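You operate a simulated robot arm through the tools that you are given. There is no shell and no other tool. Be economical: measure what you need, move in short steps, check, and stop when the job is done.

You are at the controls of a simulated two-armed robot. One attempt, no reset.

JOB
Pick up the bottle with one hand, pass it to the other hand and put it on the top of the long bench. Set down upright: bottle.

Only the result counts: the job must be done as asked and must still hold three seconds after the hand-in. Knocking over, shifting, dropping, spilling or breaking anything else fails it.

ROBOT AND FRAMES
Two 7-joint arms with two-finger parallel grippers on one trunk, on a base that drives. Base frame: it is fixed to the floor where the robot stands at the start and does not move with it; the origin is under the middle of the robot, x ahead of it, y to its left, z up. Readings come in cm, degrees, newtons and seconds.
The left shoulder is at the start at [2, 13.8, 120], the right one opposite. With the tool pointing down near the work surface each hand reaches from about 10 to 50 cm from the robot's upright axis, wherever it stands, measured 20 degrees to its own side. Places, roughly: top of the long bench [150, 40, 80]. Payload 1.57 kg a hand.
The TCP of each hand is the grasp point between the finger pads, 3 cm short of the fingertips. In the tool frame z runs along the fingers and y along their closing line. The gripper opens to 8 cm. The fingers are 1.7 cm wide and 1.2 cm thick; the gripper's body (4 by 8.2 cm) begins 8 cm behind the TCP.
Orientation is that of the tool frame in the base frame, as a unit quaternion [w, x, y, z]. With the fingers straight down and closing along the base's y, the tool's x points along the base's -x, its y along +y and its z along -z.

CONTROLS
- The arms move only by the tool nudge_tool. It takes "left_moves", "right_moves" or both (then of equal length, played together; a hand with none holds still); each is one flat list of numbers, 7 for each row, row after row: the closure, from 0 (fully open) to 1 (shut), then the shift along the tool's x, y, z in mm, then the turn, a rotation vector about the tool's x, y, z in degrees. In form: [hand, tx, ty, tz, wx, wy, wz, hand, tx, ty, tz, wx, wy, wz, ...]. A call has 1 to 12 rows; each row is the pose to reach, as a shift and turn from the pose commanded when the call began, along the tool's axes at that moment. Rows are played at 5 a second. More than 5 cm and 8.6 degrees between two rows, or a gripper value outside its range, and nothing of the call is played. A pose out of reach is approached as far as the arm can. The call stops where the force on the tool passes 40 N (or 10 N more than at its start, if that is more) or the arm is blocked; 0.2 s more then pass. The fingers move at their own pace (about 4.5 cm/s each) and stop on an object; they squeeze with about 28 N. The grip force told is the motor's: it shows also when the fingers shut on nothing. Time passes only in rows, and 0.2 s behind the last, so rows that repeat a pose let the fingers close. It gives the time, the measured TCP pose, the force on the tool (base axes), the opening and the grip force at its end, in the units of the frame above (readings bear some noise), with the torque about the TCP (base axes, N m) and any sound that the robot's microphone picked up.
- Cameras (640 x 400 px; columns grow to the right, rows downward): "scene" is now at [17.51, 4.94, 113.38]; the picture's right is [0.55, -0.84, 0.00], its down [-0.05, -0.03, -1.00] and it looks along [0.84, 0.54, -0.05] (base axes); focal length 214 px, centre (320, 200). "left" rides on the left gripper at [7.2, 0.6, -12.2] in its tool frame; the picture's right is [-0.09, 1.00, 0.00], its down [-0.84, -0.08, -0.54] and it looks along [-0.54, -0.05, 0.84] (tool axes); focal length 238 px, centre (320, 200). "right" rides on the right gripper at [7.2, -0.7, -12.2] in its tool frame; the picture's right is [0.09, 1.00, 0.00], its down [-0.84, 0.08, -0.54] and it looks along [-0.54, 0.05, 0.84] (tool axes); focal length 238 px, centre (320, 200).
- capture(camera): a new picture of that camera. It takes no simulated time.
- raise_lower(by): slides the trunk up (or, below 0, down) by that many cm; the arms and the scene camera ride with it, the base frame stays. It gives what a move gives, with no picture.
- drive_base(legs): drives the robot by 1 to 6 legs, each [ahead, left, turn to the left] in cm, cm and degrees, along the robot's own axes; the way and the turn of a leg run together, so that a leg with both is an arc; at most 150 cm and 180 degrees a leg. The arms and the cameras ride along, it lands a little off, and it stops where it bumps. It gives what a move gives.
- pan_tilt(pan, tilt): turns the head with the scene camera to pan (to the left, within 60 degrees either way) and tilt (down, from -29 to 69), counted from straight ahead of the robot. It gives what a move gives.
- locate(camera, pixels): there is no depth. For up to 12 entries [column, row, z] of the newest picture of that camera ("zoom" is the newest enlarged one), the place [x, y] in the base frame at which the ray of that pixel passes the height z, good to about 0.2 cm. It takes no simulated time.
- zoom(camera, box): a new picture of the part [left, top, right, bottom] of that camera's present view, enlarged. It takes no simulated time.
- hand_in(): hands the job in; it is judged then, once.

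Work in short steps. Measure before you move; look again where a grasp or a placing could have gone wrong, and mend it. You have 80 turns and 62 pictures in all, those below and enlarged ones among them. Open the grippers and draw the arms clear of the work before you hand the job in, unless the task says otherwise; then end with one line.

The tools are called after ">>>" as name(argument=value, ...) on one line, values as JSON. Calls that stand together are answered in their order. nudge_tool: Moves the arms, as the interface text tells. Its arguments: {"type":"object","properties":{"left_moves":{"type":"array"},"right_moves":{"type":"array"}},"required":[]} The other tools are called the same way: raise_lower (by) slides the trunk up or down; drive_base (legs) drives the base; pan_tilt (pan, tilt) turns the head that bears the scene camera; capture (camera) takes a picture; locate (camera, pixels) gives the place at which the rays of pixels pass given heights; zoom (camera, box) takes an enlarged picture of a part of a camera's view; hand_in () hands the job in.

At the start:

```text
t: 0.0
left_ee_pos: [24.4, 27.26, 103.23]
left_tool_rot: [-0.023, 0.003, 1.0, 0.003]
left_wrist_force: [0.4, 0.2, 0.1]
left_moment: [0.03, 0.01, 0.0]
left_gripper_width: 8.0
left_grasp_force: 0.0
right_ee_pos: [27.89, 3.43, 110.1]
right_tool_rot: [-0.092, -0.001, 0.996, -0.003]
right_wrist_force: [0.8, 0.5, -0.1]
right_moment: [0.04, 0.02, 0.01]
right_gripper_width: 7.99
right_grasp_force: 0.0
trunk travel left (down, up): [-57.5, 66.5]
robot x, y, heading: [0.0, -0.14, 0.0]
head pan, tilt: [33.0, 3.1]
```

scene: 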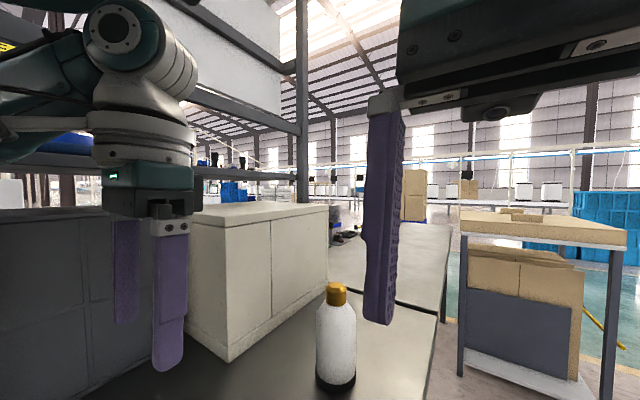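
right: 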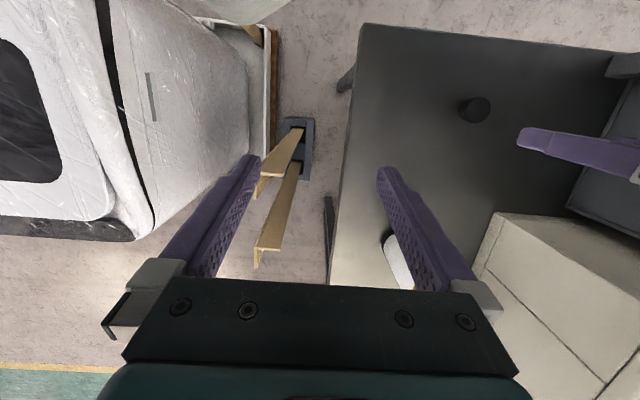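
left: 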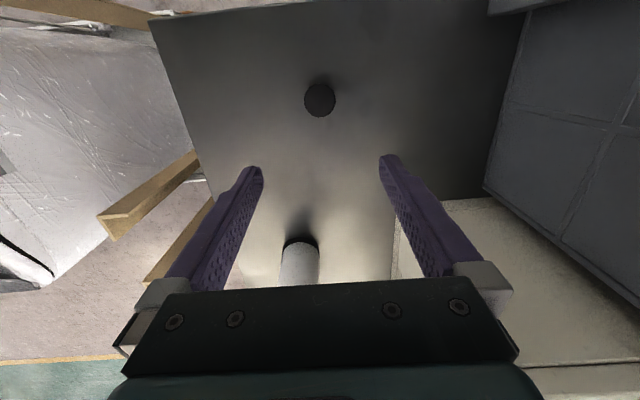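

The scene view shows the white bottle at about (336,335) on a near table; the long bench lies further off. I tilt the head down to see the table and locate the bottle.

>>> pan_tilt(pan=33, tilt=40)

>>> capture(camera="scene")

>>> locate(camera="left", pixels=[[320, 100, 70], [320, 100, 80], [300, 245, 70], [300, 245, 80]])

```text
t: 1.0
left_ee_pos: [24.4, 27.28, 103.15]
left_tool_rot: [-0.024, 0.002, 1.0, 0.004]
left_wrist_force: [-0.3, 0.2, -0.8]
left_moment: [-0.03, -0.04, 0.0]
left_gripper_width: 7.99
left_grasp_force: 0.0
right_ee_pos: [27.95, 3.35, 110.03]
right_tool_rot: [-0.093, -0.001, 0.996, -0.002]
right_wrist_force: [0.1, 0.6, 0.2]
right_moment: [0.0, 0.0, 0.0]
right_gripper_width: 8.01
right_grasp_force: 0.0
trunk travel left (down, up): [-57.5, 66.5]
robot x, y, heading: [0.1, -0.13, -0.0]
head pan, tilt: [33.0, 40.0]
```

```text
58 pictures are left
```

scene: 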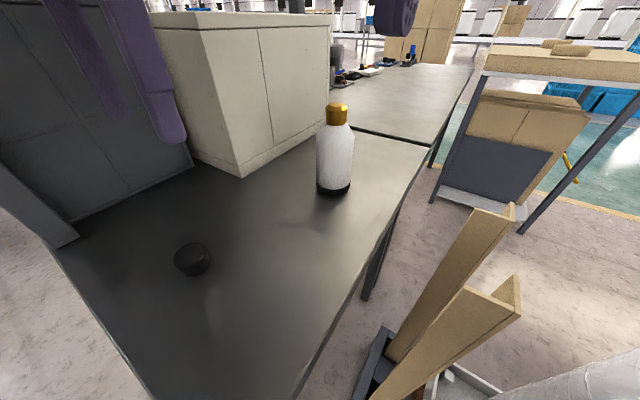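

```text
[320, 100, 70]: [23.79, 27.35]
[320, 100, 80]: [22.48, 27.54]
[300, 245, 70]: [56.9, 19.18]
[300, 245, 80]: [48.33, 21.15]
```

The puck shows at (192,262) and the bottle's base at (333,190) in the scene view; I triangulate with these to get the table's height.

>>> locate(camera="scene", pixels=[[192, 254, 75], [192, 254, 80], [192, 254, 70], [333, 188, 70], [333, 188, 75], [333, 188, 80], [337, 108, 90], [337, 108, 95], [337, 108, 100], [337, 108, 85], [426, 149, 76], [370, 115, 76]])

>>> zoom(camera="scene", box=[240, 0, 480, 210])

```text
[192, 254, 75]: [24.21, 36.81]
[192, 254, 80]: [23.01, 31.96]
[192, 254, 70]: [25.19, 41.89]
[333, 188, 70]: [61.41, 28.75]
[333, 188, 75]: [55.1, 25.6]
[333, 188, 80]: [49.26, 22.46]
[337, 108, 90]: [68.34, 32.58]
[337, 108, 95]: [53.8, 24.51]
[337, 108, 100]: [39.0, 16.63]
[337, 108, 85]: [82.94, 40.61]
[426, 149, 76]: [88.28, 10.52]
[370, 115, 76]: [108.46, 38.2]
```

```text
1.90 times, centred on (360, 105) of scene
```

zoom: 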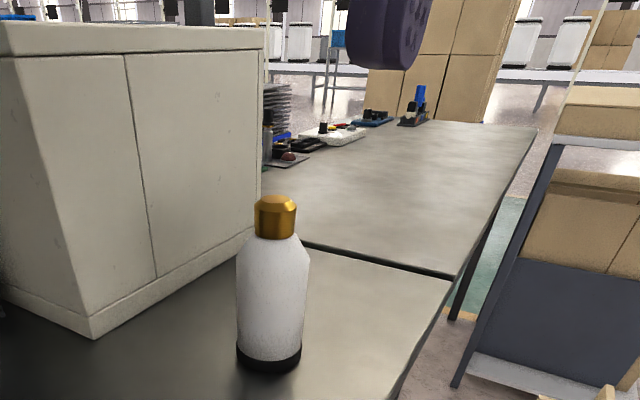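

Triangulated: table top about z≈81, bottle around (48,21.7), about 16 cm tall; the long bench starts beyond the gap line. I look around the floor for driving room and get measures of edges.

>>> locate(camera="scene", pixels=[[428, 148, 81], [352, 130, 81], [471, 68, 81], [300, 390, 81], [400, 200, 81], [240, 176, 81], [360, 85, 81], [370, 390, 0], [440, 200, 0], [520, 230, 0], [385, 330, 0], [490, 380, 0]])

>>> pan_tilt(pan=-10, tilt=45)

>>> capture(camera="scene")

```text
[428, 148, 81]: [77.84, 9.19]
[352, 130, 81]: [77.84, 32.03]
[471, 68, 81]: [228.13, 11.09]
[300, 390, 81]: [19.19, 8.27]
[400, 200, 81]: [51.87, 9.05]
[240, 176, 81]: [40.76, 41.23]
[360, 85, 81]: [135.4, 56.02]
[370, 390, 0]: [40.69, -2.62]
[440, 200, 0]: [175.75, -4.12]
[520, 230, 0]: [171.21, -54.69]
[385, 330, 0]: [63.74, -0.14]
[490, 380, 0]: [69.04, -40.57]
```

```text
t: 2.1
left_ee_pos: [24.31, 27.35, 103.15]
left_tool_rot: [-0.025, 0.003, 1.0, 0.004]
left_wrist_force: [0.2, 0.0, -0.1]
left_moment: [0.04, -0.02, -0.01]
left_gripper_width: 8.0
left_grasp_force: 0.1
right_ee_pos: [27.87, 3.42, 110.0]
right_tool_rot: [-0.093, -0.001, 0.996, -0.002]
right_wrist_force: [0.3, 0.4, -0.1]
right_moment: [0.0, 0.03, -0.02]
right_gripper_width: 8.0
right_grasp_force: 0.0
trunk travel left (down, up): [-57.5, 66.5]
robot x, y, heading: [-0.07, 0.2, 0.1]
head pan, tilt: [-10.0, 45.0]
```

```text
56 pictures are left
```

scene: 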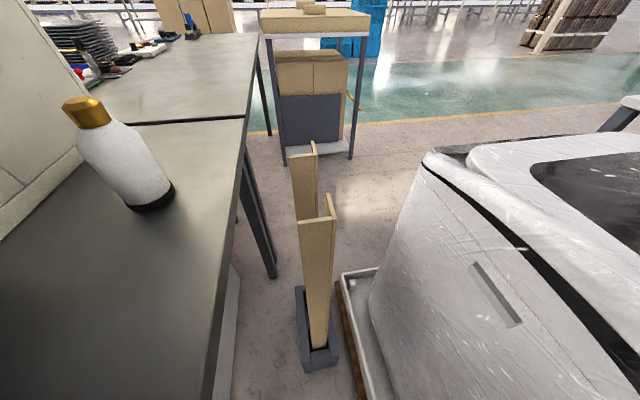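

The aisle ahead holds a stand with boards at (318,340) and a wrapped pallet to the right. I locate these on the floor and look farther right.

>>> locate(camera="scene", pixels=[[305, 372, 0], [340, 362, 0], [297, 287, 8], [322, 285, 8], [285, 165, 0], [350, 160, 0], [378, 272, 8], [340, 280, 10], [365, 395, 8], [270, 275, 0], [268, 134, 0], [233, 265, 0]])

>>> pan_tilt(pan=-55, tilt=30)

>>> capture(camera="scene")

>>> pan_tilt(pan=55, tilt=50)

>>> capture(camera="scene")

```text
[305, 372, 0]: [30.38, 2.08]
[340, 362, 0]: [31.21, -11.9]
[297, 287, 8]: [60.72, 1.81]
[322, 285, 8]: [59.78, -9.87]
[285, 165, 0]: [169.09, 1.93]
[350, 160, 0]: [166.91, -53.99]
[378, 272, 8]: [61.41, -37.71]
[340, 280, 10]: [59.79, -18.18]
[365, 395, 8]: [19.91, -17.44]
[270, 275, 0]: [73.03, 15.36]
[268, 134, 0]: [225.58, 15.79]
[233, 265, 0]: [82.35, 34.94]
```

```text
t: 3.2
left_ee_pos: [24.4, 27.32, 103.24]
left_tool_rot: [-0.025, 0.003, 1.0, 0.004]
left_wrist_force: [-0.4, 0.2, 0.5]
left_moment: [-0.06, 0.0, 0.01]
left_gripper_width: 8.01
left_grasp_force: 0.0
right_ee_pos: [27.91, 3.41, 110.07]
right_tool_rot: [-0.093, 0.001, 0.996, -0.002]
right_wrist_force: [0.6, -0.2, -0.3]
right_moment: [0.01, -0.03, -0.02]
right_gripper_width: 8.0
right_grasp_force: 0.1
trunk travel left (down, up): [-57.5, 66.5]
robot x, y, heading: [0.22, -0.08, 0.3]
head pan, tilt: [-55.0, 30.0]
```

```text
55 pictures are left
```

scene: 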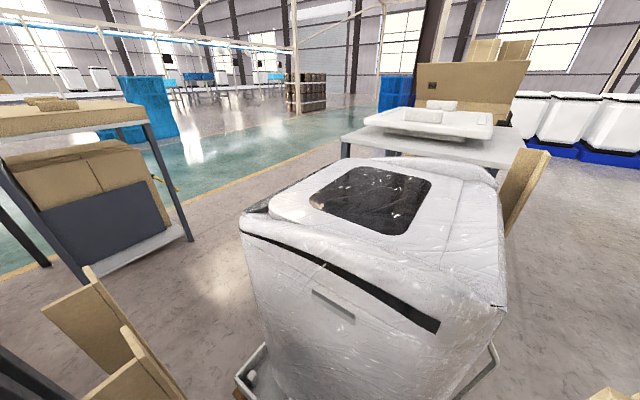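

```text
t: 5.1
left_ee_pos: [24.47, 27.2, 103.22]
left_tool_rot: [-0.024, 0.002, 1.0, 0.004]
left_wrist_force: [0.2, 0.2, -0.3]
left_moment: [0.0, -0.02, -0.01]
left_gripper_width: 7.96
left_grasp_force: 0.0
right_ee_pos: [27.92, 3.45, 109.94]
right_tool_rot: [-0.093, 0.0, 0.996, -0.003]
right_wrist_force: [0.9, -0.3, 0.0]
right_moment: [0.0, -0.02, 0.02]
right_gripper_width: 7.98
right_grasp_force: 0.1
trunk travel left (down, up): [-57.5, 66.5]
robot x, y, heading: [0.2, 0.14, 0.0]
head pan, tilt: [55.0, 50.0]
```

```text
54 pictures are left
```

scene: 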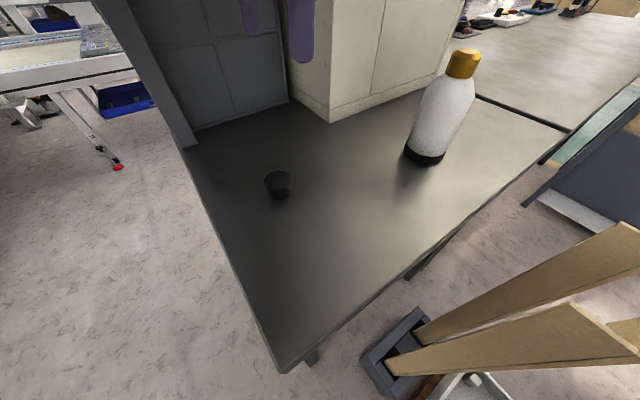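

The stand occupies roughly x 30–61, y −12…2. I look straight down in front of the base to see its footprint and clearance.

>>> pan_tilt(pan=-10, tilt=69)

>>> capture(camera="scene")

>>> locate(camera="scene", pixels=[[320, 390, 0], [320, 390, 20], [200, 390, 0], [320, 200, 0]])

>>> pan_tilt(pan=-60, tilt=55)

>>> capture(camera="scene")

```text
t: 6.5
left_ee_pos: [24.42, 27.26, 103.25]
left_tool_rot: [-0.024, 0.003, 1.0, 0.003]
left_wrist_force: [-0.4, 0.1, -0.2]
left_moment: [-0.01, -0.02, -0.07]
left_gripper_width: 8.01
left_grasp_force: 0.1
right_ee_pos: [27.83, 3.45, 110.0]
right_tool_rot: [-0.093, -0.001, 0.996, -0.003]
right_wrist_force: [-0.8, -0.2, 0.2]
right_moment: [-0.02, 0.0, -0.01]
right_gripper_width: 8.02
right_grasp_force: 0.0
trunk travel left (down, up): [-57.5, 66.5]
robot x, y, heading: [-0.09, 0.22, -0.1]
head pan, tilt: [-10.0, 68.8]
```

```text
53 pictures are left
```

scene: 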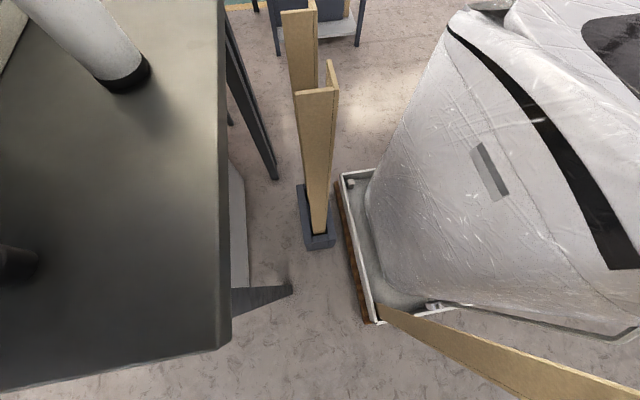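

```text
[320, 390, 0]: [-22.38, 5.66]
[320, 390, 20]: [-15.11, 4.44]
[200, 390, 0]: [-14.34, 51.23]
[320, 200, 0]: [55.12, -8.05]
```

```text
t: 7.7
left_ee_pos: [24.36, 27.26, 103.2]
left_tool_rot: [-0.025, 0.002, 1.0, 0.003]
left_wrist_force: [0.0, -0.6, -1.1]
left_moment: [0.01, -0.01, -0.01]
left_gripper_width: 7.99
left_grasp_force: 0.0
right_ee_pos: [27.95, 3.37, 109.97]
right_tool_rot: [-0.093, -0.001, 0.996, -0.003]
right_wrist_force: [1.3, -0.2, 0.1]
right_moment: [0.0, 0.0, 0.03]
right_gripper_width: 7.98
right_grasp_force: 0.1
trunk travel left (down, up): [-57.5, 66.5]
robot x, y, heading: [-0.07, -0.11, 0.2]
head pan, tilt: [-60.0, 55.0]
```

```text
52 pictures are left
```

scene: 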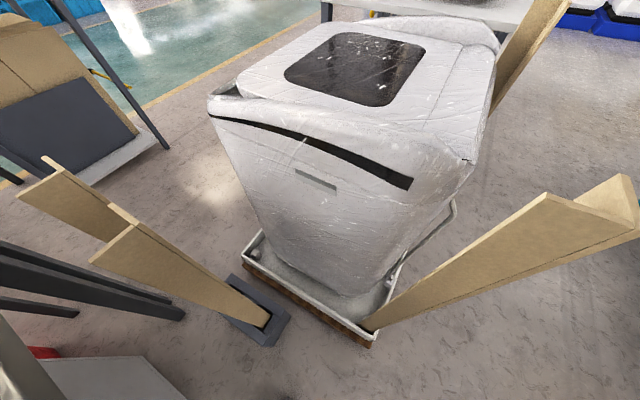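

I map the machine/pallet, plank and the space beyond it on the floor to judge a way round to the long bench.

>>> locate(camera="scene", pixels=[[370, 345, 0], [455, 205, 8], [390, 290, 8], [245, 262, 0], [170, 148, 0], [100, 185, 0], [250, 345, 0], [600, 200, 50], [620, 190, 80], [570, 192, 80], [630, 235, 80], [500, 130, 0]])

>>> pan_tilt(pan=-60, tilt=12)

>>> capture(camera="scene")

```text
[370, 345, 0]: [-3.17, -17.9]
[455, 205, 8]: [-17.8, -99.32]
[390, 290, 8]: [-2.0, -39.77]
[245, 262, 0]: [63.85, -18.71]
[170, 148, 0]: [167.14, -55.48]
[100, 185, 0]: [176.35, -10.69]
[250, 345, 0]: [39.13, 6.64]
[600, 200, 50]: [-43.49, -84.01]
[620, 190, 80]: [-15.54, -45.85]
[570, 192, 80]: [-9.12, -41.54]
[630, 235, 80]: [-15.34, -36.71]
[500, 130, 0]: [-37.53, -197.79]
```

```text
t: 8.8
left_ee_pos: [24.47, 27.34, 103.18]
left_tool_rot: [-0.025, 0.002, 1.0, 0.004]
left_wrist_force: [-0.6, -0.1, 0.5]
left_moment: [-0.04, 0.02, 0.02]
left_gripper_width: 8.02
left_grasp_force: 0.1
right_ee_pos: [27.88, 3.45, 110.01]
right_tool_rot: [-0.093, -0.001, 0.996, -0.003]
right_wrist_force: [1.2, -0.1, -0.1]
right_moment: [0.03, 0.03, 0.0]
right_gripper_width: 7.99
right_grasp_force: 0.1
trunk travel left (down, up): [-57.5, 66.5]
robot x, y, heading: [0.07, 0.08, 0.1]
head pan, tilt: [-60.0, 12.0]
```

```text
51 pictures are left
```

scene: 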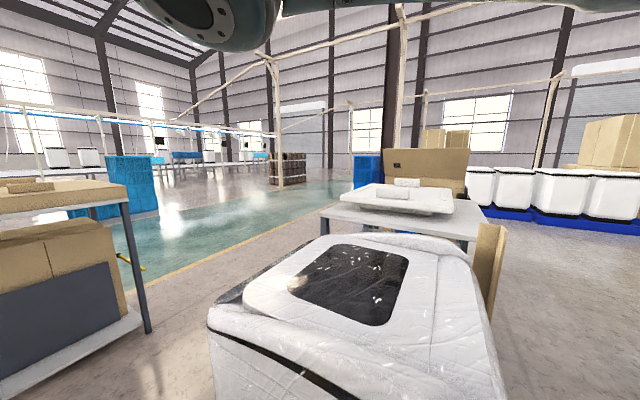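

I compare with the right hand's first picture (stand at about (298,140)) to check whether these things are truly there in 3D.

>>> locate(camera="right", pixels=[[312, 180, 0], [312, 120, 0], [285, 120, 0], [262, 25, 8], [475, 108, 84], [345, 80, 0], [360, 25, 81], [130, 240, 0], [328, 200, 0]])

>>> locate(camera="scene", pixels=[[140, 335, 0], [320, 215, 75], [480, 240, 75], [455, 212, 75], [280, 190, 0], [228, 300, 80], [490, 300, 80], [430, 262, 80]])

```text
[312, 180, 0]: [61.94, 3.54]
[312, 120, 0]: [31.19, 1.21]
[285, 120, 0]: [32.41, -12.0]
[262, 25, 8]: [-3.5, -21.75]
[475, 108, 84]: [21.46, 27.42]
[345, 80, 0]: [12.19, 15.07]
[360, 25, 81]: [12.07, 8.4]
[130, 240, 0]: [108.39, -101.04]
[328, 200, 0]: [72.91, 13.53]
```

```text
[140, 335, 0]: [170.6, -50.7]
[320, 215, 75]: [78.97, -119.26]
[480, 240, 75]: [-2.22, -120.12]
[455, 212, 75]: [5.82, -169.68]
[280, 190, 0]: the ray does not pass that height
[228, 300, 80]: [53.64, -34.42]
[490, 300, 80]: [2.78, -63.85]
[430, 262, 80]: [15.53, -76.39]
```

The stand and pallet are truly there, with a narrow free strip ahead (stand begins x≈31). I creep forward a few cm only to help reach, and check the reading.

>>> drive_base(legs=[[5, -3, 0]])

>>> pan_tilt(pan=30, tilt=45)

>>> capture(camera="scene")

>>> capture(camera="left")

```text
t: 9.7
left_ee_pos: [29.22, 24.43, 103.22]
left_tool_rot: [-0.025, 0.003, 1.0, 0.004]
left_wrist_force: [0.0, -0.4, 0.2]
left_moment: [0.01, -0.01, -0.02]
left_gripper_width: 8.0
left_grasp_force: 0.0
right_ee_pos: [32.84, 0.58, 109.99]
right_tool_rot: [-0.093, -0.001, 0.996, -0.003]
right_wrist_force: [0.8, 0.1, -0.1]
right_moment: [0.02, 0.02, 0.02]
right_gripper_width: 7.99
right_grasp_force: 0.1
trunk travel left (down, up): [-57.5, 66.5]
robot x, y, heading: [4.71, -2.63, -0.1]
head pan, tilt: [-60.0, 12.0]
```

```text
t: 11.4
left_ee_pos: [29.18, 24.39, 103.24]
left_tool_rot: [-0.025, 0.003, 1.0, 0.006]
left_wrist_force: [0.2, -0.4, 0.3]
left_moment: [0.01, 0.0, 0.0]
left_gripper_width: 7.99
left_grasp_force: 0.1
right_ee_pos: [32.69, 0.51, 110.0]
right_tool_rot: [-0.094, 0.0, 0.996, -0.002]
right_wrist_force: [-0.1, -0.3, 0.4]
right_moment: [0.05, 0.06, 0.01]
right_gripper_width: 8.02
right_grasp_force: 0.0
trunk travel left (down, up): [-57.5, 66.5]
robot x, y, heading: [5.07, -3.08, 0.0]
head pan, tilt: [30.0, 45.0]
```

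```text
50 pictures are left
```

scene: 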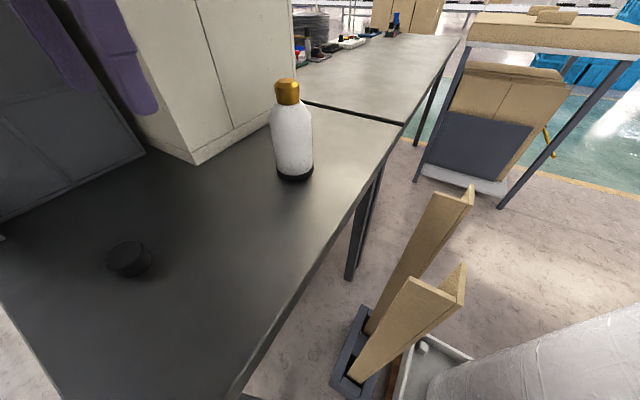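

```text
49 pictures are left
```

left: 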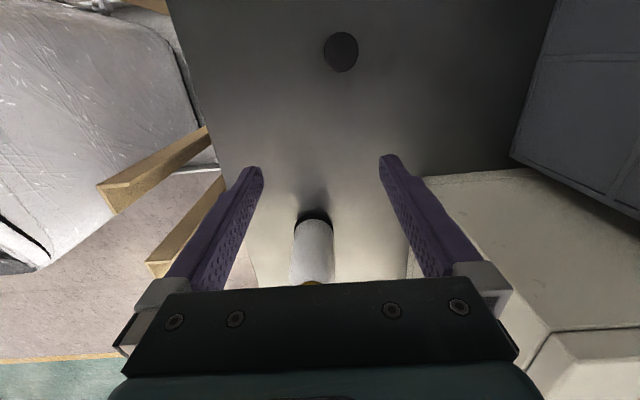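

No bump. I enlarge the bottle in both views to measure its width, axis and heights.

>>> zoom(camera="scene", box=[230, 65, 350, 195])

>>> locate(camera="left", pixels=[[314, 214, 81], [297, 222, 81], [331, 222, 81], [291, 265, 90], [332, 265, 90], [341, 50, 84], [314, 214, 83]])

>>> locate(camera="scene", pixels=[[277, 174, 81], [313, 174, 81], [295, 184, 81], [288, 80, 97], [288, 80, 98], [288, 80, 99], [288, 80, 100], [130, 252, 84], [130, 252, 83]])

```text
3.08 times, centred on (290, 130) of scene
```

zoom: 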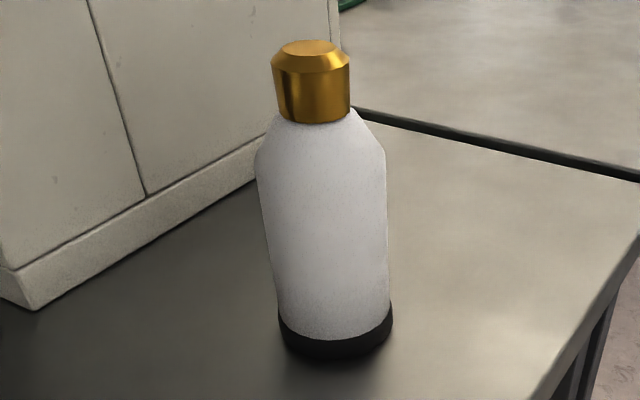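

```text
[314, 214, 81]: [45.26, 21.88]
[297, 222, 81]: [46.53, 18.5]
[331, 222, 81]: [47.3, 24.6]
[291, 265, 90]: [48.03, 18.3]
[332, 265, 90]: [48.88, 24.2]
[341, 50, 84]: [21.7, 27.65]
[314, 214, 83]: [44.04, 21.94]
```

```text
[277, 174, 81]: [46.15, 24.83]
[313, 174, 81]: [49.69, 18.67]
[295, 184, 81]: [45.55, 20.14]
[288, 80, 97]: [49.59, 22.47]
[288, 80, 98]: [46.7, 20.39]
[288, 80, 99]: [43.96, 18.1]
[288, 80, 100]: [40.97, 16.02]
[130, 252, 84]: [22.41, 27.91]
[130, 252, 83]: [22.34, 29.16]
```

Bottle axis ≈(48.2,21.7), diameter ≈6.5, top ≈97.3, table ≈81; cap ≈3.8 wide. I bring the right hand to a pre-grasp 12 cm short of the body (pitched 35° below level, yaw 35°), while the left hand retreats up and back.

>>> nudge_tool(left_moves=[0, 6, 0, -12, 0, 0, 0, 0, 12, 0, -24, 0, 0, 0, 0, 18, 0, -36, 0, 0, 0, 0, 24, 0, -48, 0, 0, 0, 0, 30, 0, -60, 0, 0, 0, 0, 36, 0, -72, 0, 0, 0, 0, 42, 0, -84, 0, 0, 0, 0, 48, 0, -96, 0, 0, 0, 0, 54, 0, -108, 0, 0, 0, 0, 60, 0, -120, 0, 0, 0], right_moves=[0, -10.4, 15.6, 15.4, -1.39, -6.35, -3.42, 0, -20.9, 31.2, 30.8, -2.78, -12.7, -6.84, 0, -31.3, 46.8, 46.2, -4.17, -19.05, -10.26, 0, -41.8, 62.4, 61.6, -5.56, -25.4, -13.68, 0, -52.2, 78, 77, -6.95, -31.75, -17.1, 0, -62.7, 93.6, 92.4, -8.34, -38.1, -20.52, 0, -73.1, 109.2, 107.8, -9.73, -44.45, -23.94, 0, -83.6, 124.8, 123.2, -11.12, -50.8, -27.36, 0, -94, 140.4, 138.6, -12.51, -57.15, -30.78, 0, -104.5, 156, 154, -13.9, -63.5, -34.2])

>>> capture(camera="right")

>>> capture(camera="scene")

```text
t: 12.3
left_ee_pos: [24.72, 24.85, 103.81]
left_tool_rot: [-0.121, 0.006, 0.992, 0.024]
left_wrist_force: [0.6, -0.4, -0.3]
left_moment: [0.01, -0.02, -0.06]
left_gripper_width: 7.98
left_grasp_force: 0.0
right_ee_pos: [35.25, 5.84, 104.49]
right_tool_rot: [0.09, -0.094, 0.99, 0.046]
right_wrist_force: [-0.3, 0.8, -0.4]
right_moment: [0.02, -0.02, 0.0]
right_gripper_width: 8.01
right_grasp_force: 0.1
trunk travel left (down, up): [-57.5, 66.5]
robot x, y, heading: [4.88, -2.91, 0.1]
head pan, tilt: [30.0, 45.0]
stopped in row 4 (left hand): the arm was blocked; the commanded pose is now the measured one
```

```text
47 pictures are left
```

right: 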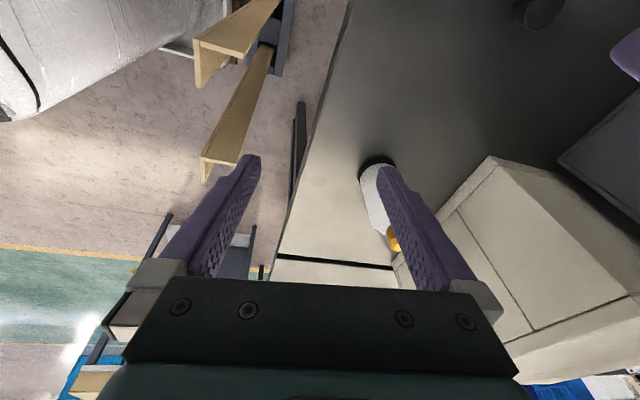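

```text
46 pictures are left
```

scene: 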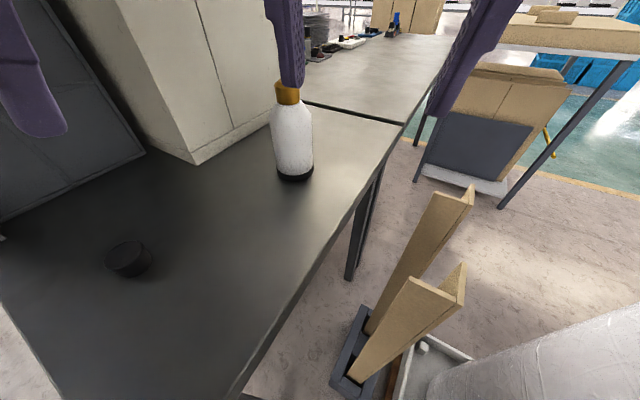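

The left arm was blocked (probably a joint limit) but is clear of the work; I leave it. I go on with the right hand alone to the pre-grasp.

>>> nudge_tool(right_moves=[0, -6.2, 11.8, 19, -1.37, -6.09, -3.24, 0, -12.4, 23.5, 37.9, -2.74, -12.17, -6.49, 0, -18.6, 35.3, 56.9, -4.11, -18.26, -9.73, 0, -24.8, 47, 75.8, -5.49, -24.34, -12.97, 0, -31, 58.8, 94.8, -6.86, -30.43, -16.2, 0, -37.2, 70.5, 113.7, -8.23, -36.5, -19.46, 0, -43.4, 82.3, 132.7, -9.6, -42.6, -22.7, 0, -43.4, 82.3, 132.7, -9.6, -42.6, -22.7])

>>> capture(camera="right")

>>> capture(camera="scene")

```text
t: 14.1
left_ee_pos: [24.77, 24.89, 103.98]
left_tool_rot: [-0.121, 0.005, 0.992, 0.024]
left_wrist_force: [0.6, 0.3, -0.1]
left_moment: [0.02, 0.02, 0.01]
left_gripper_width: 8.02
left_grasp_force: 0.2
right_ee_pos: [40.42, 16.28, 93.04]
right_tool_rot: [0.444, -0.266, 0.844, 0.14]
right_wrist_force: [0.6, 0.3, 0.0]
right_moment: [0.01, 0.0, 0.01]
right_gripper_width: 8.0
right_grasp_force: 0.1
trunk travel left (down, up): [-57.5, 66.5]
robot x, y, heading: [4.53, -2.9, 0.1]
head pan, tilt: [30.0, 45.0]
```

```text
45 pictures are left
```

right: 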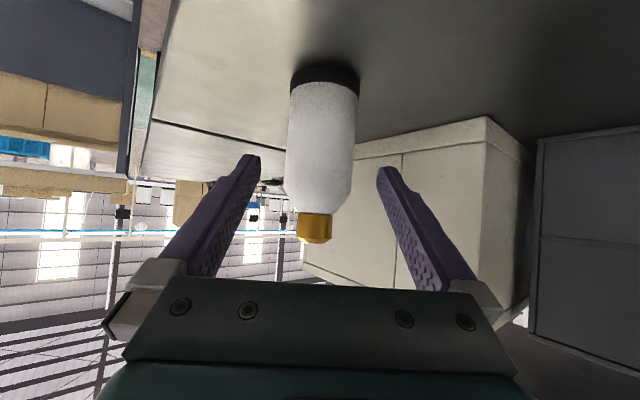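

```text
44 pictures are left
```

scene: 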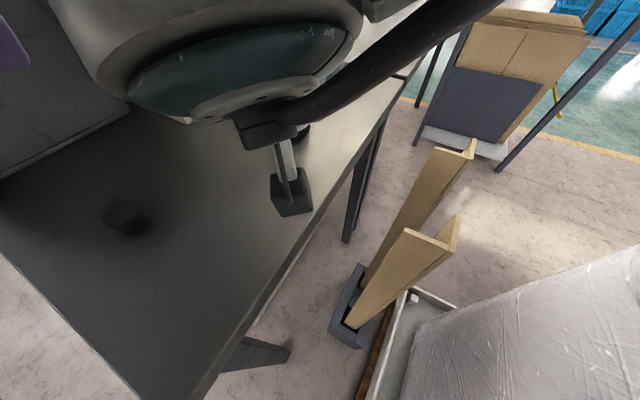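

The bottle (column ≈322) is centred between the fingertips (255/385). I check its axis from this camera before going in.

>>> locate(camera="right", pixels=[[291, 82, 81], [360, 82, 81], [326, 93, 81], [285, 180, 90], [352, 180, 90], [318, 180, 90], [318, 180, 87]])

```text
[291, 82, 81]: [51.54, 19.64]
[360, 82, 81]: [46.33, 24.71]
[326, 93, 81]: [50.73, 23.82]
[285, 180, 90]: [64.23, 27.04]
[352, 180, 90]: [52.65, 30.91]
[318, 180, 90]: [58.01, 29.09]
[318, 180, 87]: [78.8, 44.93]
```

Lateral offset is nil; the bottle's axis is 11.6 cm ahead along the tool. I advance 115 mm and then close.

>>> nudge_tool(right_moves=[0, 0, 0, 20, 0, 0, 0, 0, 0, 0, 40, 0, 0, 0, 0, 0, 0, 60, 0, 0, 0, 0, 0, 0, 80, 0, 0, 0, 0, 0, 0, 100, 0, 0, 0, 0, 0, 0, 115, 0, 0, 0, 0, 0, 0, 115, 0, 0, 0])

>>> capture(camera="right")

```text
t: 15.7
left_ee_pos: [24.92, 24.77, 103.89]
left_tool_rot: [-0.12, 0.005, 0.992, 0.024]
left_wrist_force: [0.0, -0.1, 0.2]
left_moment: [0.04, -0.02, 0.0]
left_gripper_width: 8.02
left_grasp_force: 0.1
right_ee_pos: [46.13, 17.87, 88.65]
right_tool_rot: [0.44, -0.268, 0.846, 0.139]
right_wrist_force: [0.4, -0.4, -0.6]
right_moment: [-0.02, 0.07, 0.0]
right_gripper_width: 7.98
right_grasp_force: 0.0
right hand out of reach, approached as far as the arm can: row 4, 5, 6, 7
trunk travel left (down, up): [-57.5, 66.5]
robot x, y, heading: [4.63, -2.93, 0.2]
head pan, tilt: [30.0, 45.0]
```

```text
43 pictures are left
```

right: 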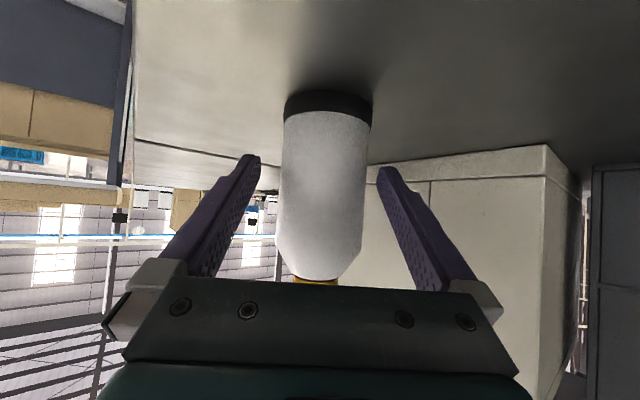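

The right hand fell short at (46.1,17.9): the arm is at its reach limit with a 30 cm drop from shoulder. I back off 5 cm and lift the left hand so that the trunk can be lowered, which gives reach.

>>> nudge_tool(left_moves=[0, -4, 6, -32, 0, -2.8, 0, 0, -9, 12, -64, 0, -5.6, 0, 0, -13, 18, -96, 0, -8.4, 0, 0, -18, 24, -128, 0, -11, 0, 0, -22, 30, -160, 0, -13.8, 0], right_moves=[0, 0, 0, -10, 0, 0, 0, 0, 0, 0, -20, 0, 0, 0, 0, 0, 0, -30, 0, 0, 0, 0, 0, 0, -40, 0, 0, 0, 0, 0, 0, -50, 0, 0, 0])

```text
t: 16.3
left_ee_pos: [23.36, 26.47, 104.87]
left_tool_rot: [-0.194, 0.012, 0.979, 0.054]
left_wrist_force: [-0.9, 0.6, 0.0]
left_moment: [0.01, 0.03, -0.03]
left_gripper_width: 8.02
left_grasp_force: 0.2
right_ee_pos: [44.69, 17.33, 89.72]
right_tool_rot: [0.439, -0.27, 0.845, 0.143]
right_wrist_force: [-0.1, 0.5, 0.2]
right_moment: [-0.02, 0.0, 0.02]
right_gripper_width: 7.98
right_grasp_force: 0.1
trunk travel left (down, up): [-57.5, 66.5]
robot x, y, heading: [4.8, -3.05, -0.1]
head pan, tilt: [30.0, 45.0]
stopped in row 2 (left hand): the arm was blocked; the commanded pose is now the measured one
```

The left arm is blocked again after little travel and its hand is tilting back. I look at it with the head to see what stops it.

>>> pan_tilt(pan=60, tilt=10)

>>> capture(camera="scene")

>>> capture(camera="left")

```text
t: 17.3
left_ee_pos: [23.47, 26.51, 104.81]
left_tool_rot: [-0.193, 0.012, 0.98, 0.053]
left_wrist_force: [0.2, 0.5, 0.7]
left_moment: [-0.04, 0.03, 0.0]
left_gripper_width: 7.99
left_grasp_force: 0.0
right_ee_pos: [44.62, 17.41, 89.58]
right_tool_rot: [0.439, -0.27, 0.845, 0.142]
right_wrist_force: [0.5, 0.3, 1.2]
right_moment: [0.0, -0.05, 0.01]
right_gripper_width: 7.99
right_grasp_force: 0.0
trunk travel left (down, up): [-57.5, 66.5]
robot x, y, heading: [5.04, -2.34, -0.2]
head pan, tilt: [60.0, 10.0]
```

```text
42 pictures are left
```

scene: 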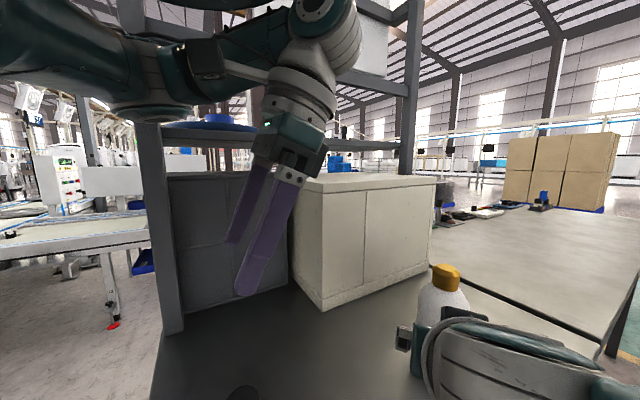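

```text
41 pictures are left
```

left: 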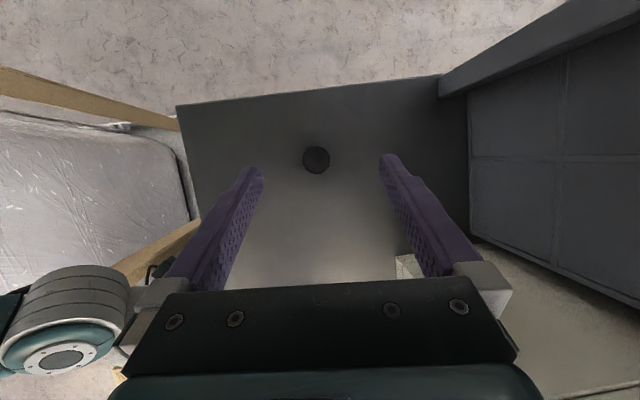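

The left wrist seems folded near its limit rather than touching anything. I move the left hand forward a bit with its pitch restored, which should unfold it.

>>> nudge_tool(left_moves=[0, -26, 0, -12, 0, -4.4, 0, 0, -52, 0, -24, 0, -8.8, 0, 0, -78, 0, -36, 0, -13.2, 0, 0, -104, 0, -48, 0, -17.6, 0, 0, -130, 0, -60, 0, -22, 0])

```text
t: 18.5
left_ee_pos: [38.03, 25.72, 105.43]
left_tool_rot: [0.0, 0.022, 0.998, 0.05]
left_wrist_force: [-1.4, 1.2, 0.5]
left_moment: [0.03, 0.0, 0.01]
left_gripper_width: 7.98
left_grasp_force: 0.0
right_ee_pos: [44.59, 17.3, 89.59]
right_tool_rot: [0.438, -0.269, 0.846, 0.141]
right_wrist_force: [0.3, 0.2, 0.3]
right_moment: [0.0, 0.02, 0.02]
right_gripper_width: 7.98
right_grasp_force: 0.1
trunk travel left (down, up): [-57.5, 66.5]
robot x, y, heading: [4.86, -2.83, 0.2]
head pan, tilt: [60.0, 10.0]
```

That worked. Now I raise both hands (right first backing off from the bottle), so I can lower the trunk by 16 cm.

>>> nudge_tool(left_moves=[0, 0, 0, -30, 0, 0, 0, 0, 0, 0, -60, 0, 0, 0, 0, 0, 0, -90, 0, 0, 0, 0, 0, 0, -120, 0, 0, 0, 0, 0, 0, -140, 0, 0, 0, 0, 0, 0, -160, 0, 0, 0], right_moves=[0, 0, 0, -20, 0, 0, 0, 0, 0, 0, -40, 0, 0, 0, 0, -34, 4, -66, 0, 0, 0, 0, -68, 8, -92, 0, 0, 0, 0, -102, 12, -118, 0, 0, 0, 0, -136, 16, -144, 0, 0, 0])

```text
t: 19.2
left_ee_pos: [35.64, 25.68, 106.29]
left_tool_rot: [-0.111, 0.02, 0.992, 0.052]
left_wrist_force: [-0.3, 0.2, -0.5]
left_moment: [-0.01, 0.0, 0.02]
left_gripper_width: 8.01
left_grasp_force: 0.2
right_ee_pos: [41.86, 15.63, 93.86]
right_tool_rot: [0.439, -0.268, 0.846, 0.142]
right_wrist_force: [-0.2, -0.2, 0.1]
right_moment: [0.0, -0.03, 0.01]
right_gripper_width: 8.0
right_grasp_force: 0.1
trunk travel left (down, up): [-57.5, 66.5]
robot x, y, heading: [4.98, -2.59, -0.1]
head pan, tilt: [60.0, 10.0]
stopped in row 3 (left hand): the arm was blocked; the commanded pose is now the measured one
```

Left-hand upward motion stays blocked, so I keep it low-ish and instead gain reach by creeping the base. First I lift the right hand clear of the bottle.

>>> nudge_tool(right_moves=[0, -26, 3, -20, 0, 0, 0, 0, -52, 6, -40, 0, 0, 0, 0, -78, 9, -60, 0, 0, 0, 0, -104, 12, -80, 0, 0, 0])

>>> pan_tilt(pan=10, tilt=60)

>>> capture(camera="scene")

```text
t: 20.2
left_ee_pos: [35.41, 25.73, 106.48]
left_tool_rot: [-0.112, 0.021, 0.992, 0.052]
left_wrist_force: [-8.2, 5.1, 1.4]
left_moment: [-0.08, -0.02, -0.42]
left_gripper_width: 7.61
left_grasp_force: 0.1
right_ee_pos: [39.39, 16.21, 105.06]
right_tool_rot: [0.412, -0.271, 0.857, 0.15]
right_wrist_force: [8.1, -5.0, -0.5]
right_moment: [0.05, 0.09, -0.15]
right_gripper_width: 7.21
right_grasp_force: 0.0
trunk travel left (down, up): [-57.5, 66.5]
robot x, y, heading: [4.94, -2.44, 0.4]
head pan, tilt: [60.0, 10.0]
```

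```text
t: 21.4
left_ee_pos: [35.57, 25.71, 106.32]
left_tool_rot: [-0.108, 0.019, 0.993, 0.051]
left_wrist_force: [-2.2, 7.1, 5.3]
left_moment: [-0.28, -0.04, -0.07]
left_gripper_width: 7.41
left_grasp_force: 0.0
right_ee_pos: [39.53, 16.31, 105.11]
right_tool_rot: [0.411, -0.27, 0.857, 0.151]
right_wrist_force: [2.2, -6.2, -6.0]
right_moment: [-0.12, -0.11, 0.13]
right_gripper_width: 7.39
right_grasp_force: 0.2
trunk travel left (down, up): [-57.5, 66.5]
robot x, y, heading: [4.93, -3.19, -0.1]
head pan, tilt: [10.0, 60.0]
```

```text
40 pictures are left
```

scene: 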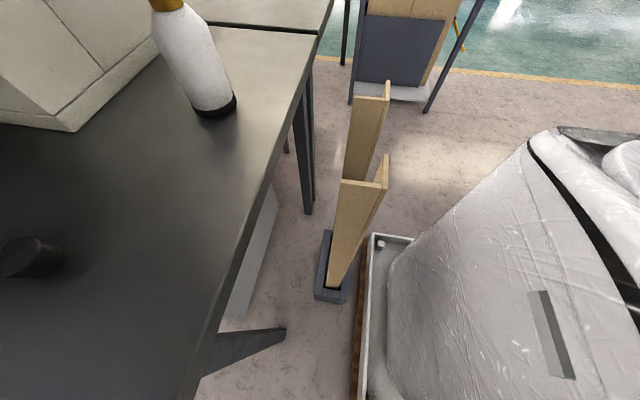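

The two hands are touching each other (opposed 8 N forces). I draw the right hand back and away, and the left slightly outward.

>>> nudge_tool(left_moves=[0, 0, 10, 0, 0, 0, 0, 0, 0, 20, 0, 0, 0, 0, 0, 0, 30, 0, 0, 0, 0, 0, 0, 40, 0, 0, 0, 0], right_moves=[0, 0, -20, -10, 0, 0, 0, 0, 0, -40, -25, 0, 0, 0, 0, 0, -50, -40, 0, 0, 0, 0, 0, -60, -60, 0, 0, 0])

```text
t: 22.2
left_ee_pos: [35.79, 28.48, 106.43]
left_tool_rot: [-0.112, 0.021, 0.992, 0.052]
left_wrist_force: [0.3, 0.0, -0.5]
left_moment: [0.0, 0.03, 0.03]
left_gripper_width: 8.01
left_grasp_force: 0.0
right_ee_pos: [38.41, 10.74, 104.08]
right_tool_rot: [0.374, -0.266, 0.873, 0.163]
right_wrist_force: [0.2, -1.0, 0.1]
right_moment: [0.0, 0.0, 0.0]
right_gripper_width: 7.99
right_grasp_force: 0.1
trunk travel left (down, up): [-57.5, 66.5]
robot x, y, heading: [4.83, -2.84, -0.1]
head pan, tilt: [10.0, 60.0]
stopped in row 4 (right hand): the arm was blocked; the commanded pose is now the measured one
```

Both arms seem limited going back/up at this trunk height. I creep the base ahead 5 cm (hands are above the bottle's 97 cm top) and watch for any bump.

>>> drive_base(legs=[[5, 0, 0]])

>>> capture(camera="scene")

>>> capture(camera="right")

```text
t: 23.1
left_ee_pos: [40.75, 28.35, 106.49]
left_tool_rot: [-0.112, 0.021, 0.992, 0.052]
left_wrist_force: [-0.3, -1.3, -0.2]
left_moment: [0.01, 0.02, 0.01]
left_gripper_width: 8.0
left_grasp_force: 0.1
right_ee_pos: [43.43, 10.86, 104.2]
right_tool_rot: [0.374, -0.267, 0.873, 0.164]
right_wrist_force: [0.2, -0.3, -0.6]
right_moment: [-0.01, -0.03, 0.02]
right_gripper_width: 7.98
right_grasp_force: 0.0
trunk travel left (down, up): [-57.5, 66.5]
robot x, y, heading: [9.85, -3.0, -0.3]
head pan, tilt: [10.0, 60.0]
```

```text
39 pictures are left
```

scene: 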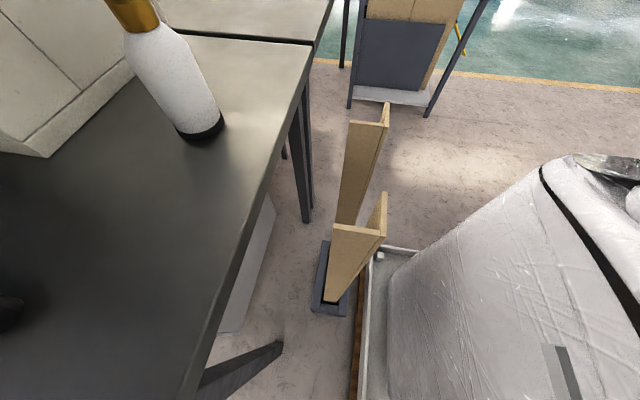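

```text
38 pictures are left
```

right: 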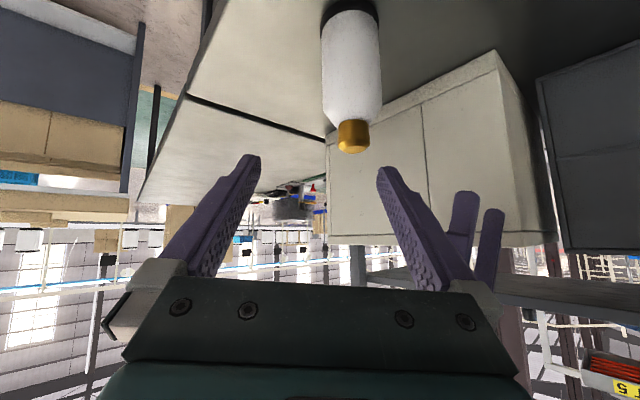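

No bump. I move the left hand 7 cm outward, then bring the right hand back to the grasp attitude above the pre-grasp point, ready for an 8 cm trunk drop.

>>> nudge_tool(left_moves=[0, 0, 20, 0, 0, 0, 0, 0, 0, 40, 0, 0, 0, 0, 0, 0, 55, 0, 0, 0, 0, 0, 0, 70, 0, 0, 0, 0, 0, 0, 70, 0, 0, 0, 0, 0, 0, 70, 0, 0, 0, 0], right_moves=[0, 0, 0, 0, 0, 0, 0, 0, 0, 0, 0, 0, 0, 0, 0, 5, 14.5, 7.6, 1, -1.75, -0.8, 0, 11, 29, 15.3, 2, -3.5, -1.6, 0, 16.8, 43.7, 23, 3, -5.3, -2.4, 0, 22.5, 58.3, 30.6, 4.06, -7.03, -3.13])

```text
t: 24.1
left_ee_pos: [40.91, 34.16, 106.59]
left_tool_rot: [-0.125, 0.031, 0.991, 0.047]
left_wrist_force: [-1.9, -26.4, 21.8]
left_moment: [0.6, 0.31, 0.31]
left_gripper_width: 5.88
left_grasp_force: 0.0
right_ee_pos: [42.19, 12.95, 102.62]
right_tool_rot: [0.404, -0.268, 0.862, 0.15]
right_wrist_force: [0.2, -1.0, 0.0]
right_moment: [0.01, 0.01, 0.01]
right_gripper_width: 7.99
right_grasp_force: 0.0
trunk travel left (down, up): [-57.5, 66.5]
robot x, y, heading: [9.92, -2.61, 0.2]
head pan, tilt: [10.0, 60.0]
stopped in row 5 (left hand): the force on the tool passed its limit at 45 N (the readings are from after the stop); the commanded pose is now the measured one
```

The left finger touched the cabinet at y≈39. I draw it back 2 cm at once and finish the right hand's move.

>>> nudge_tool(left_moves=[0, 0, -10, 0, 0, 0, 0, 0, 0, -20, 0, 0, 0, 0, 0, 0, -20, 0, 0, 0, 0], right_moves=[0, 0, 0, 0, 0, 0, 0, 0, 6, 15, 8, 1, -1.9, -0.9, 0, 12.5, 33, 18, 2, -3.8, -1.7])

>>> pan_tilt(pan=50, tilt=30)

>>> capture(camera="scene")

```text
t: 24.9
left_ee_pos: [40.74, 32.77, 106.43]
left_tool_rot: [-0.123, 0.03, 0.991, 0.051]
left_wrist_force: [0.0, -0.7, -1.0]
left_moment: [-0.02, 0.04, 0.02]
left_gripper_width: 7.99
left_grasp_force: 0.0
right_ee_pos: [40.99, 16.42, 100.91]
right_tool_rot: [0.442, -0.263, 0.846, 0.14]
right_wrist_force: [-0.6, -0.8, -0.2]
right_moment: [0.02, -0.02, -0.02]
right_gripper_width: 8.01
right_grasp_force: 0.1
trunk travel left (down, up): [-57.5, 66.5]
robot x, y, heading: [10.37, -3.06, 0.2]
head pan, tilt: [10.0, 60.0]
```

```text
t: 26.0
left_ee_pos: [40.78, 32.67, 106.48]
left_tool_rot: [-0.123, 0.03, 0.991, 0.051]
left_wrist_force: [-0.3, 0.0, 0.4]
left_moment: [0.03, -0.01, 0.0]
left_gripper_width: 8.0
left_grasp_force: 0.2
right_ee_pos: [40.31, 16.9, 101.19]
right_tool_rot: [0.44, -0.266, 0.845, 0.15]
right_wrist_force: [0.6, -0.4, -0.5]
right_moment: [0.0, -0.01, 0.0]
right_gripper_width: 8.01
right_grasp_force: 0.1
trunk travel left (down, up): [-57.5, 66.5]
robot x, y, heading: [9.88, -3.02, 0.0]
head pan, tilt: [50.0, 30.0]
```

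```text
37 pictures are left
```

scene: 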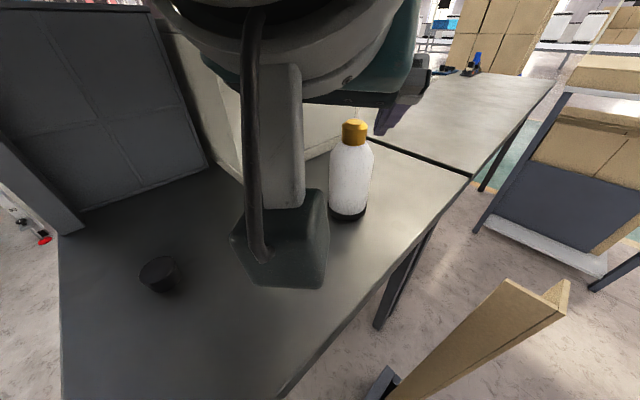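

Bottle undisturbed. I lower the trunk 8 cm (right TCP 101→93, left 106→98, both clear of the table).

>>> raise_lower(by=-8)

>>> capture(camera="right")

>>> locate(camera="right", pixels=[[291, 82, 81], [360, 82, 81]])

```text
t: 27.2
left_ee_pos: [40.84, 32.89, 98.5]
left_tool_rot: [-0.123, 0.029, 0.991, 0.051]
left_wrist_force: [0.4, 0.0, 0.1]
left_moment: [0.02, -0.01, -0.02]
left_gripper_width: 8.0
left_grasp_force: 0.1
right_ee_pos: [40.54, 16.83, 93.18]
right_tool_rot: [0.439, -0.264, 0.846, 0.147]
right_wrist_force: [-0.6, 0.7, -0.5]
right_moment: [0.01, 0.0, 0.03]
right_gripper_width: 7.99
right_grasp_force: 0.2
trunk travel left (down, up): [-49.5, 74.5]
robot x, y, heading: [9.87, -3.28, 0.1]
head pan, tilt: [50.0, 30.0]
```

```text
36 pictures are left
```

right: 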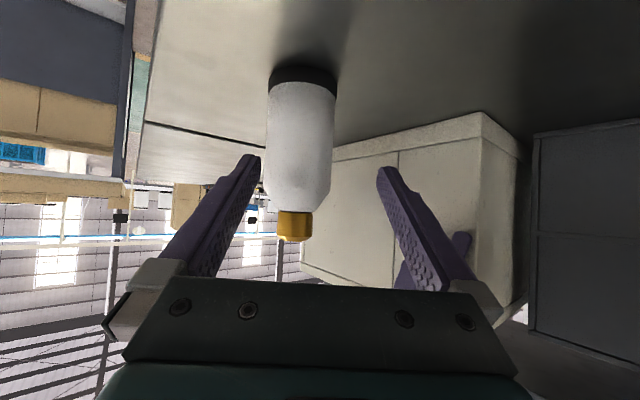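

```text
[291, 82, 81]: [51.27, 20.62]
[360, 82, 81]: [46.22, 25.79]
```

The bottle appears at column ≈300 now, slightly to the right-hand side of the gripper's centre; I locate it exactly.

>>> locate(camera="right", pixels=[[268, 82, 81], [338, 82, 81], [295, 240, 94], [303, 66, 81]])

```text
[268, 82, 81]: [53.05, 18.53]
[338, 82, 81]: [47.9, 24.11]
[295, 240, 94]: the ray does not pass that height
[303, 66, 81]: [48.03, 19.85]
```

The bottle may have been nudged a bit. I zoom the scene view on it to re-measure.

>>> pan_tilt(pan=25, tilt=45)

>>> zoom(camera="scene", box=[160, 60, 480, 260])

>>> capture(camera="right")

```text
t: 28.1
left_ee_pos: [40.68, 32.75, 98.39]
left_tool_rot: [-0.124, 0.029, 0.991, 0.051]
left_wrist_force: [0.3, 0.8, 0.7]
left_moment: [-0.01, 0.01, -0.03]
left_gripper_width: 8.0
left_grasp_force: 0.0
right_ee_pos: [40.84, 16.25, 92.72]
right_tool_rot: [0.441, -0.264, 0.847, 0.137]
right_wrist_force: [-0.2, 0.2, -0.7]
right_moment: [0.0, 0.01, -0.04]
right_gripper_width: 8.0
right_grasp_force: 0.0
trunk travel left (down, up): [-49.5, 74.5]
robot x, y, heading: [9.64, -3.09, 0.2]
head pan, tilt: [25.0, 45.0]
```

```text
2.00 times, centred on (320, 160) of scene
```

zoom: 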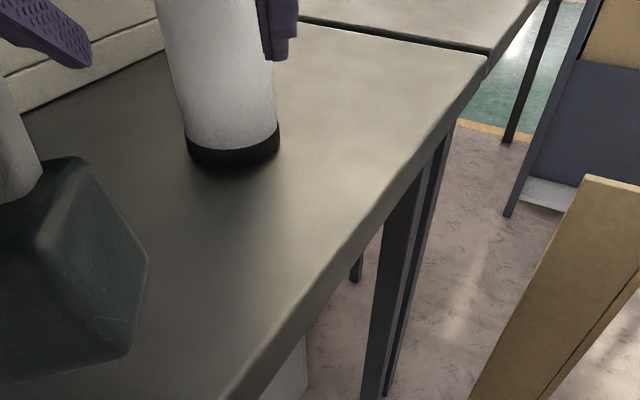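

```text
34 pictures are left
```

right: 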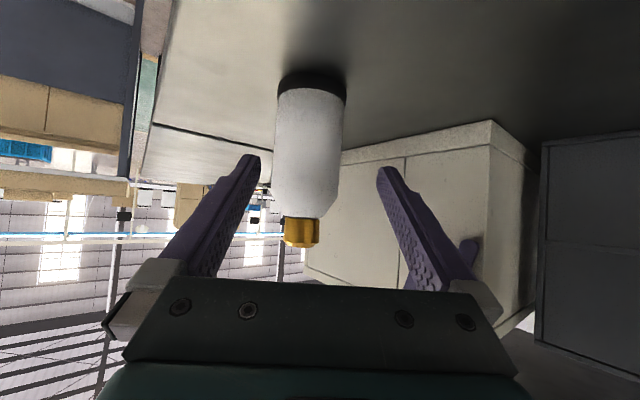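

I locate the bottle's base from both new pictures.

>>> locate(camera="zoom", pixels=[[186, 148, 81], [280, 138, 81], [234, 170, 81]])

>>> locate(camera="right", pixels=[[277, 88, 81], [347, 88, 81], [313, 71, 81]])

```text
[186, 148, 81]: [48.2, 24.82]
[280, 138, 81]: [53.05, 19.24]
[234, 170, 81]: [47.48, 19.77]
```

```text
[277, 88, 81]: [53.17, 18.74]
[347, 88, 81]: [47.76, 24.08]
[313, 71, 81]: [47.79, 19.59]
```

Bottle is now at about (50.3,21.7), upright, having been nudged 2 cm earlier. I lower the trunk 3 cm more for reach and then advance.

>>> raise_lower(by=-3)

>>> capture(camera="right")

>>> locate(camera="right", pixels=[[277, 88, 81], [347, 88, 81], [313, 71, 81]])

```text
t: 28.8
left_ee_pos: [40.68, 32.85, 95.39]
left_tool_rot: [-0.123, 0.03, 0.991, 0.052]
left_wrist_force: [0.4, -0.3, -0.7]
left_moment: [-0.01, 0.02, 0.03]
left_gripper_width: 8.01
left_grasp_force: 0.1
right_ee_pos: [40.85, 16.25, 89.78]
right_tool_rot: [0.44, -0.265, 0.847, 0.138]
right_wrist_force: [-0.2, -0.1, 0.8]
right_moment: [-0.03, 0.01, -0.01]
right_gripper_width: 8.01
right_grasp_force: 0.1
trunk travel left (down, up): [-46.5, 77.5]
robot x, y, heading: [10.22, -2.69, -0.1]
head pan, tilt: [25.0, 45.0]
```

```text
33 pictures are left
```

right: 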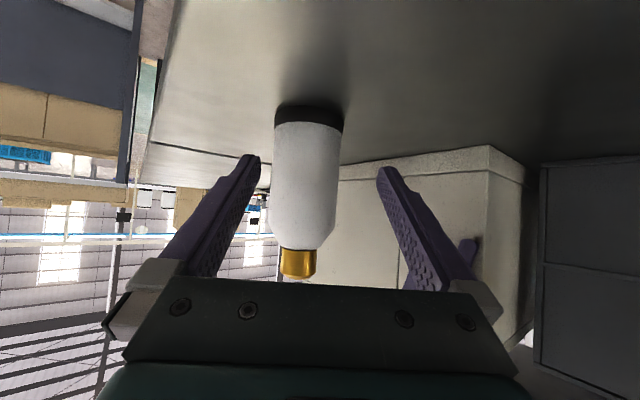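

```text
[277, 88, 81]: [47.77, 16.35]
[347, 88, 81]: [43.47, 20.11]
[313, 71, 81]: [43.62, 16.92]
```

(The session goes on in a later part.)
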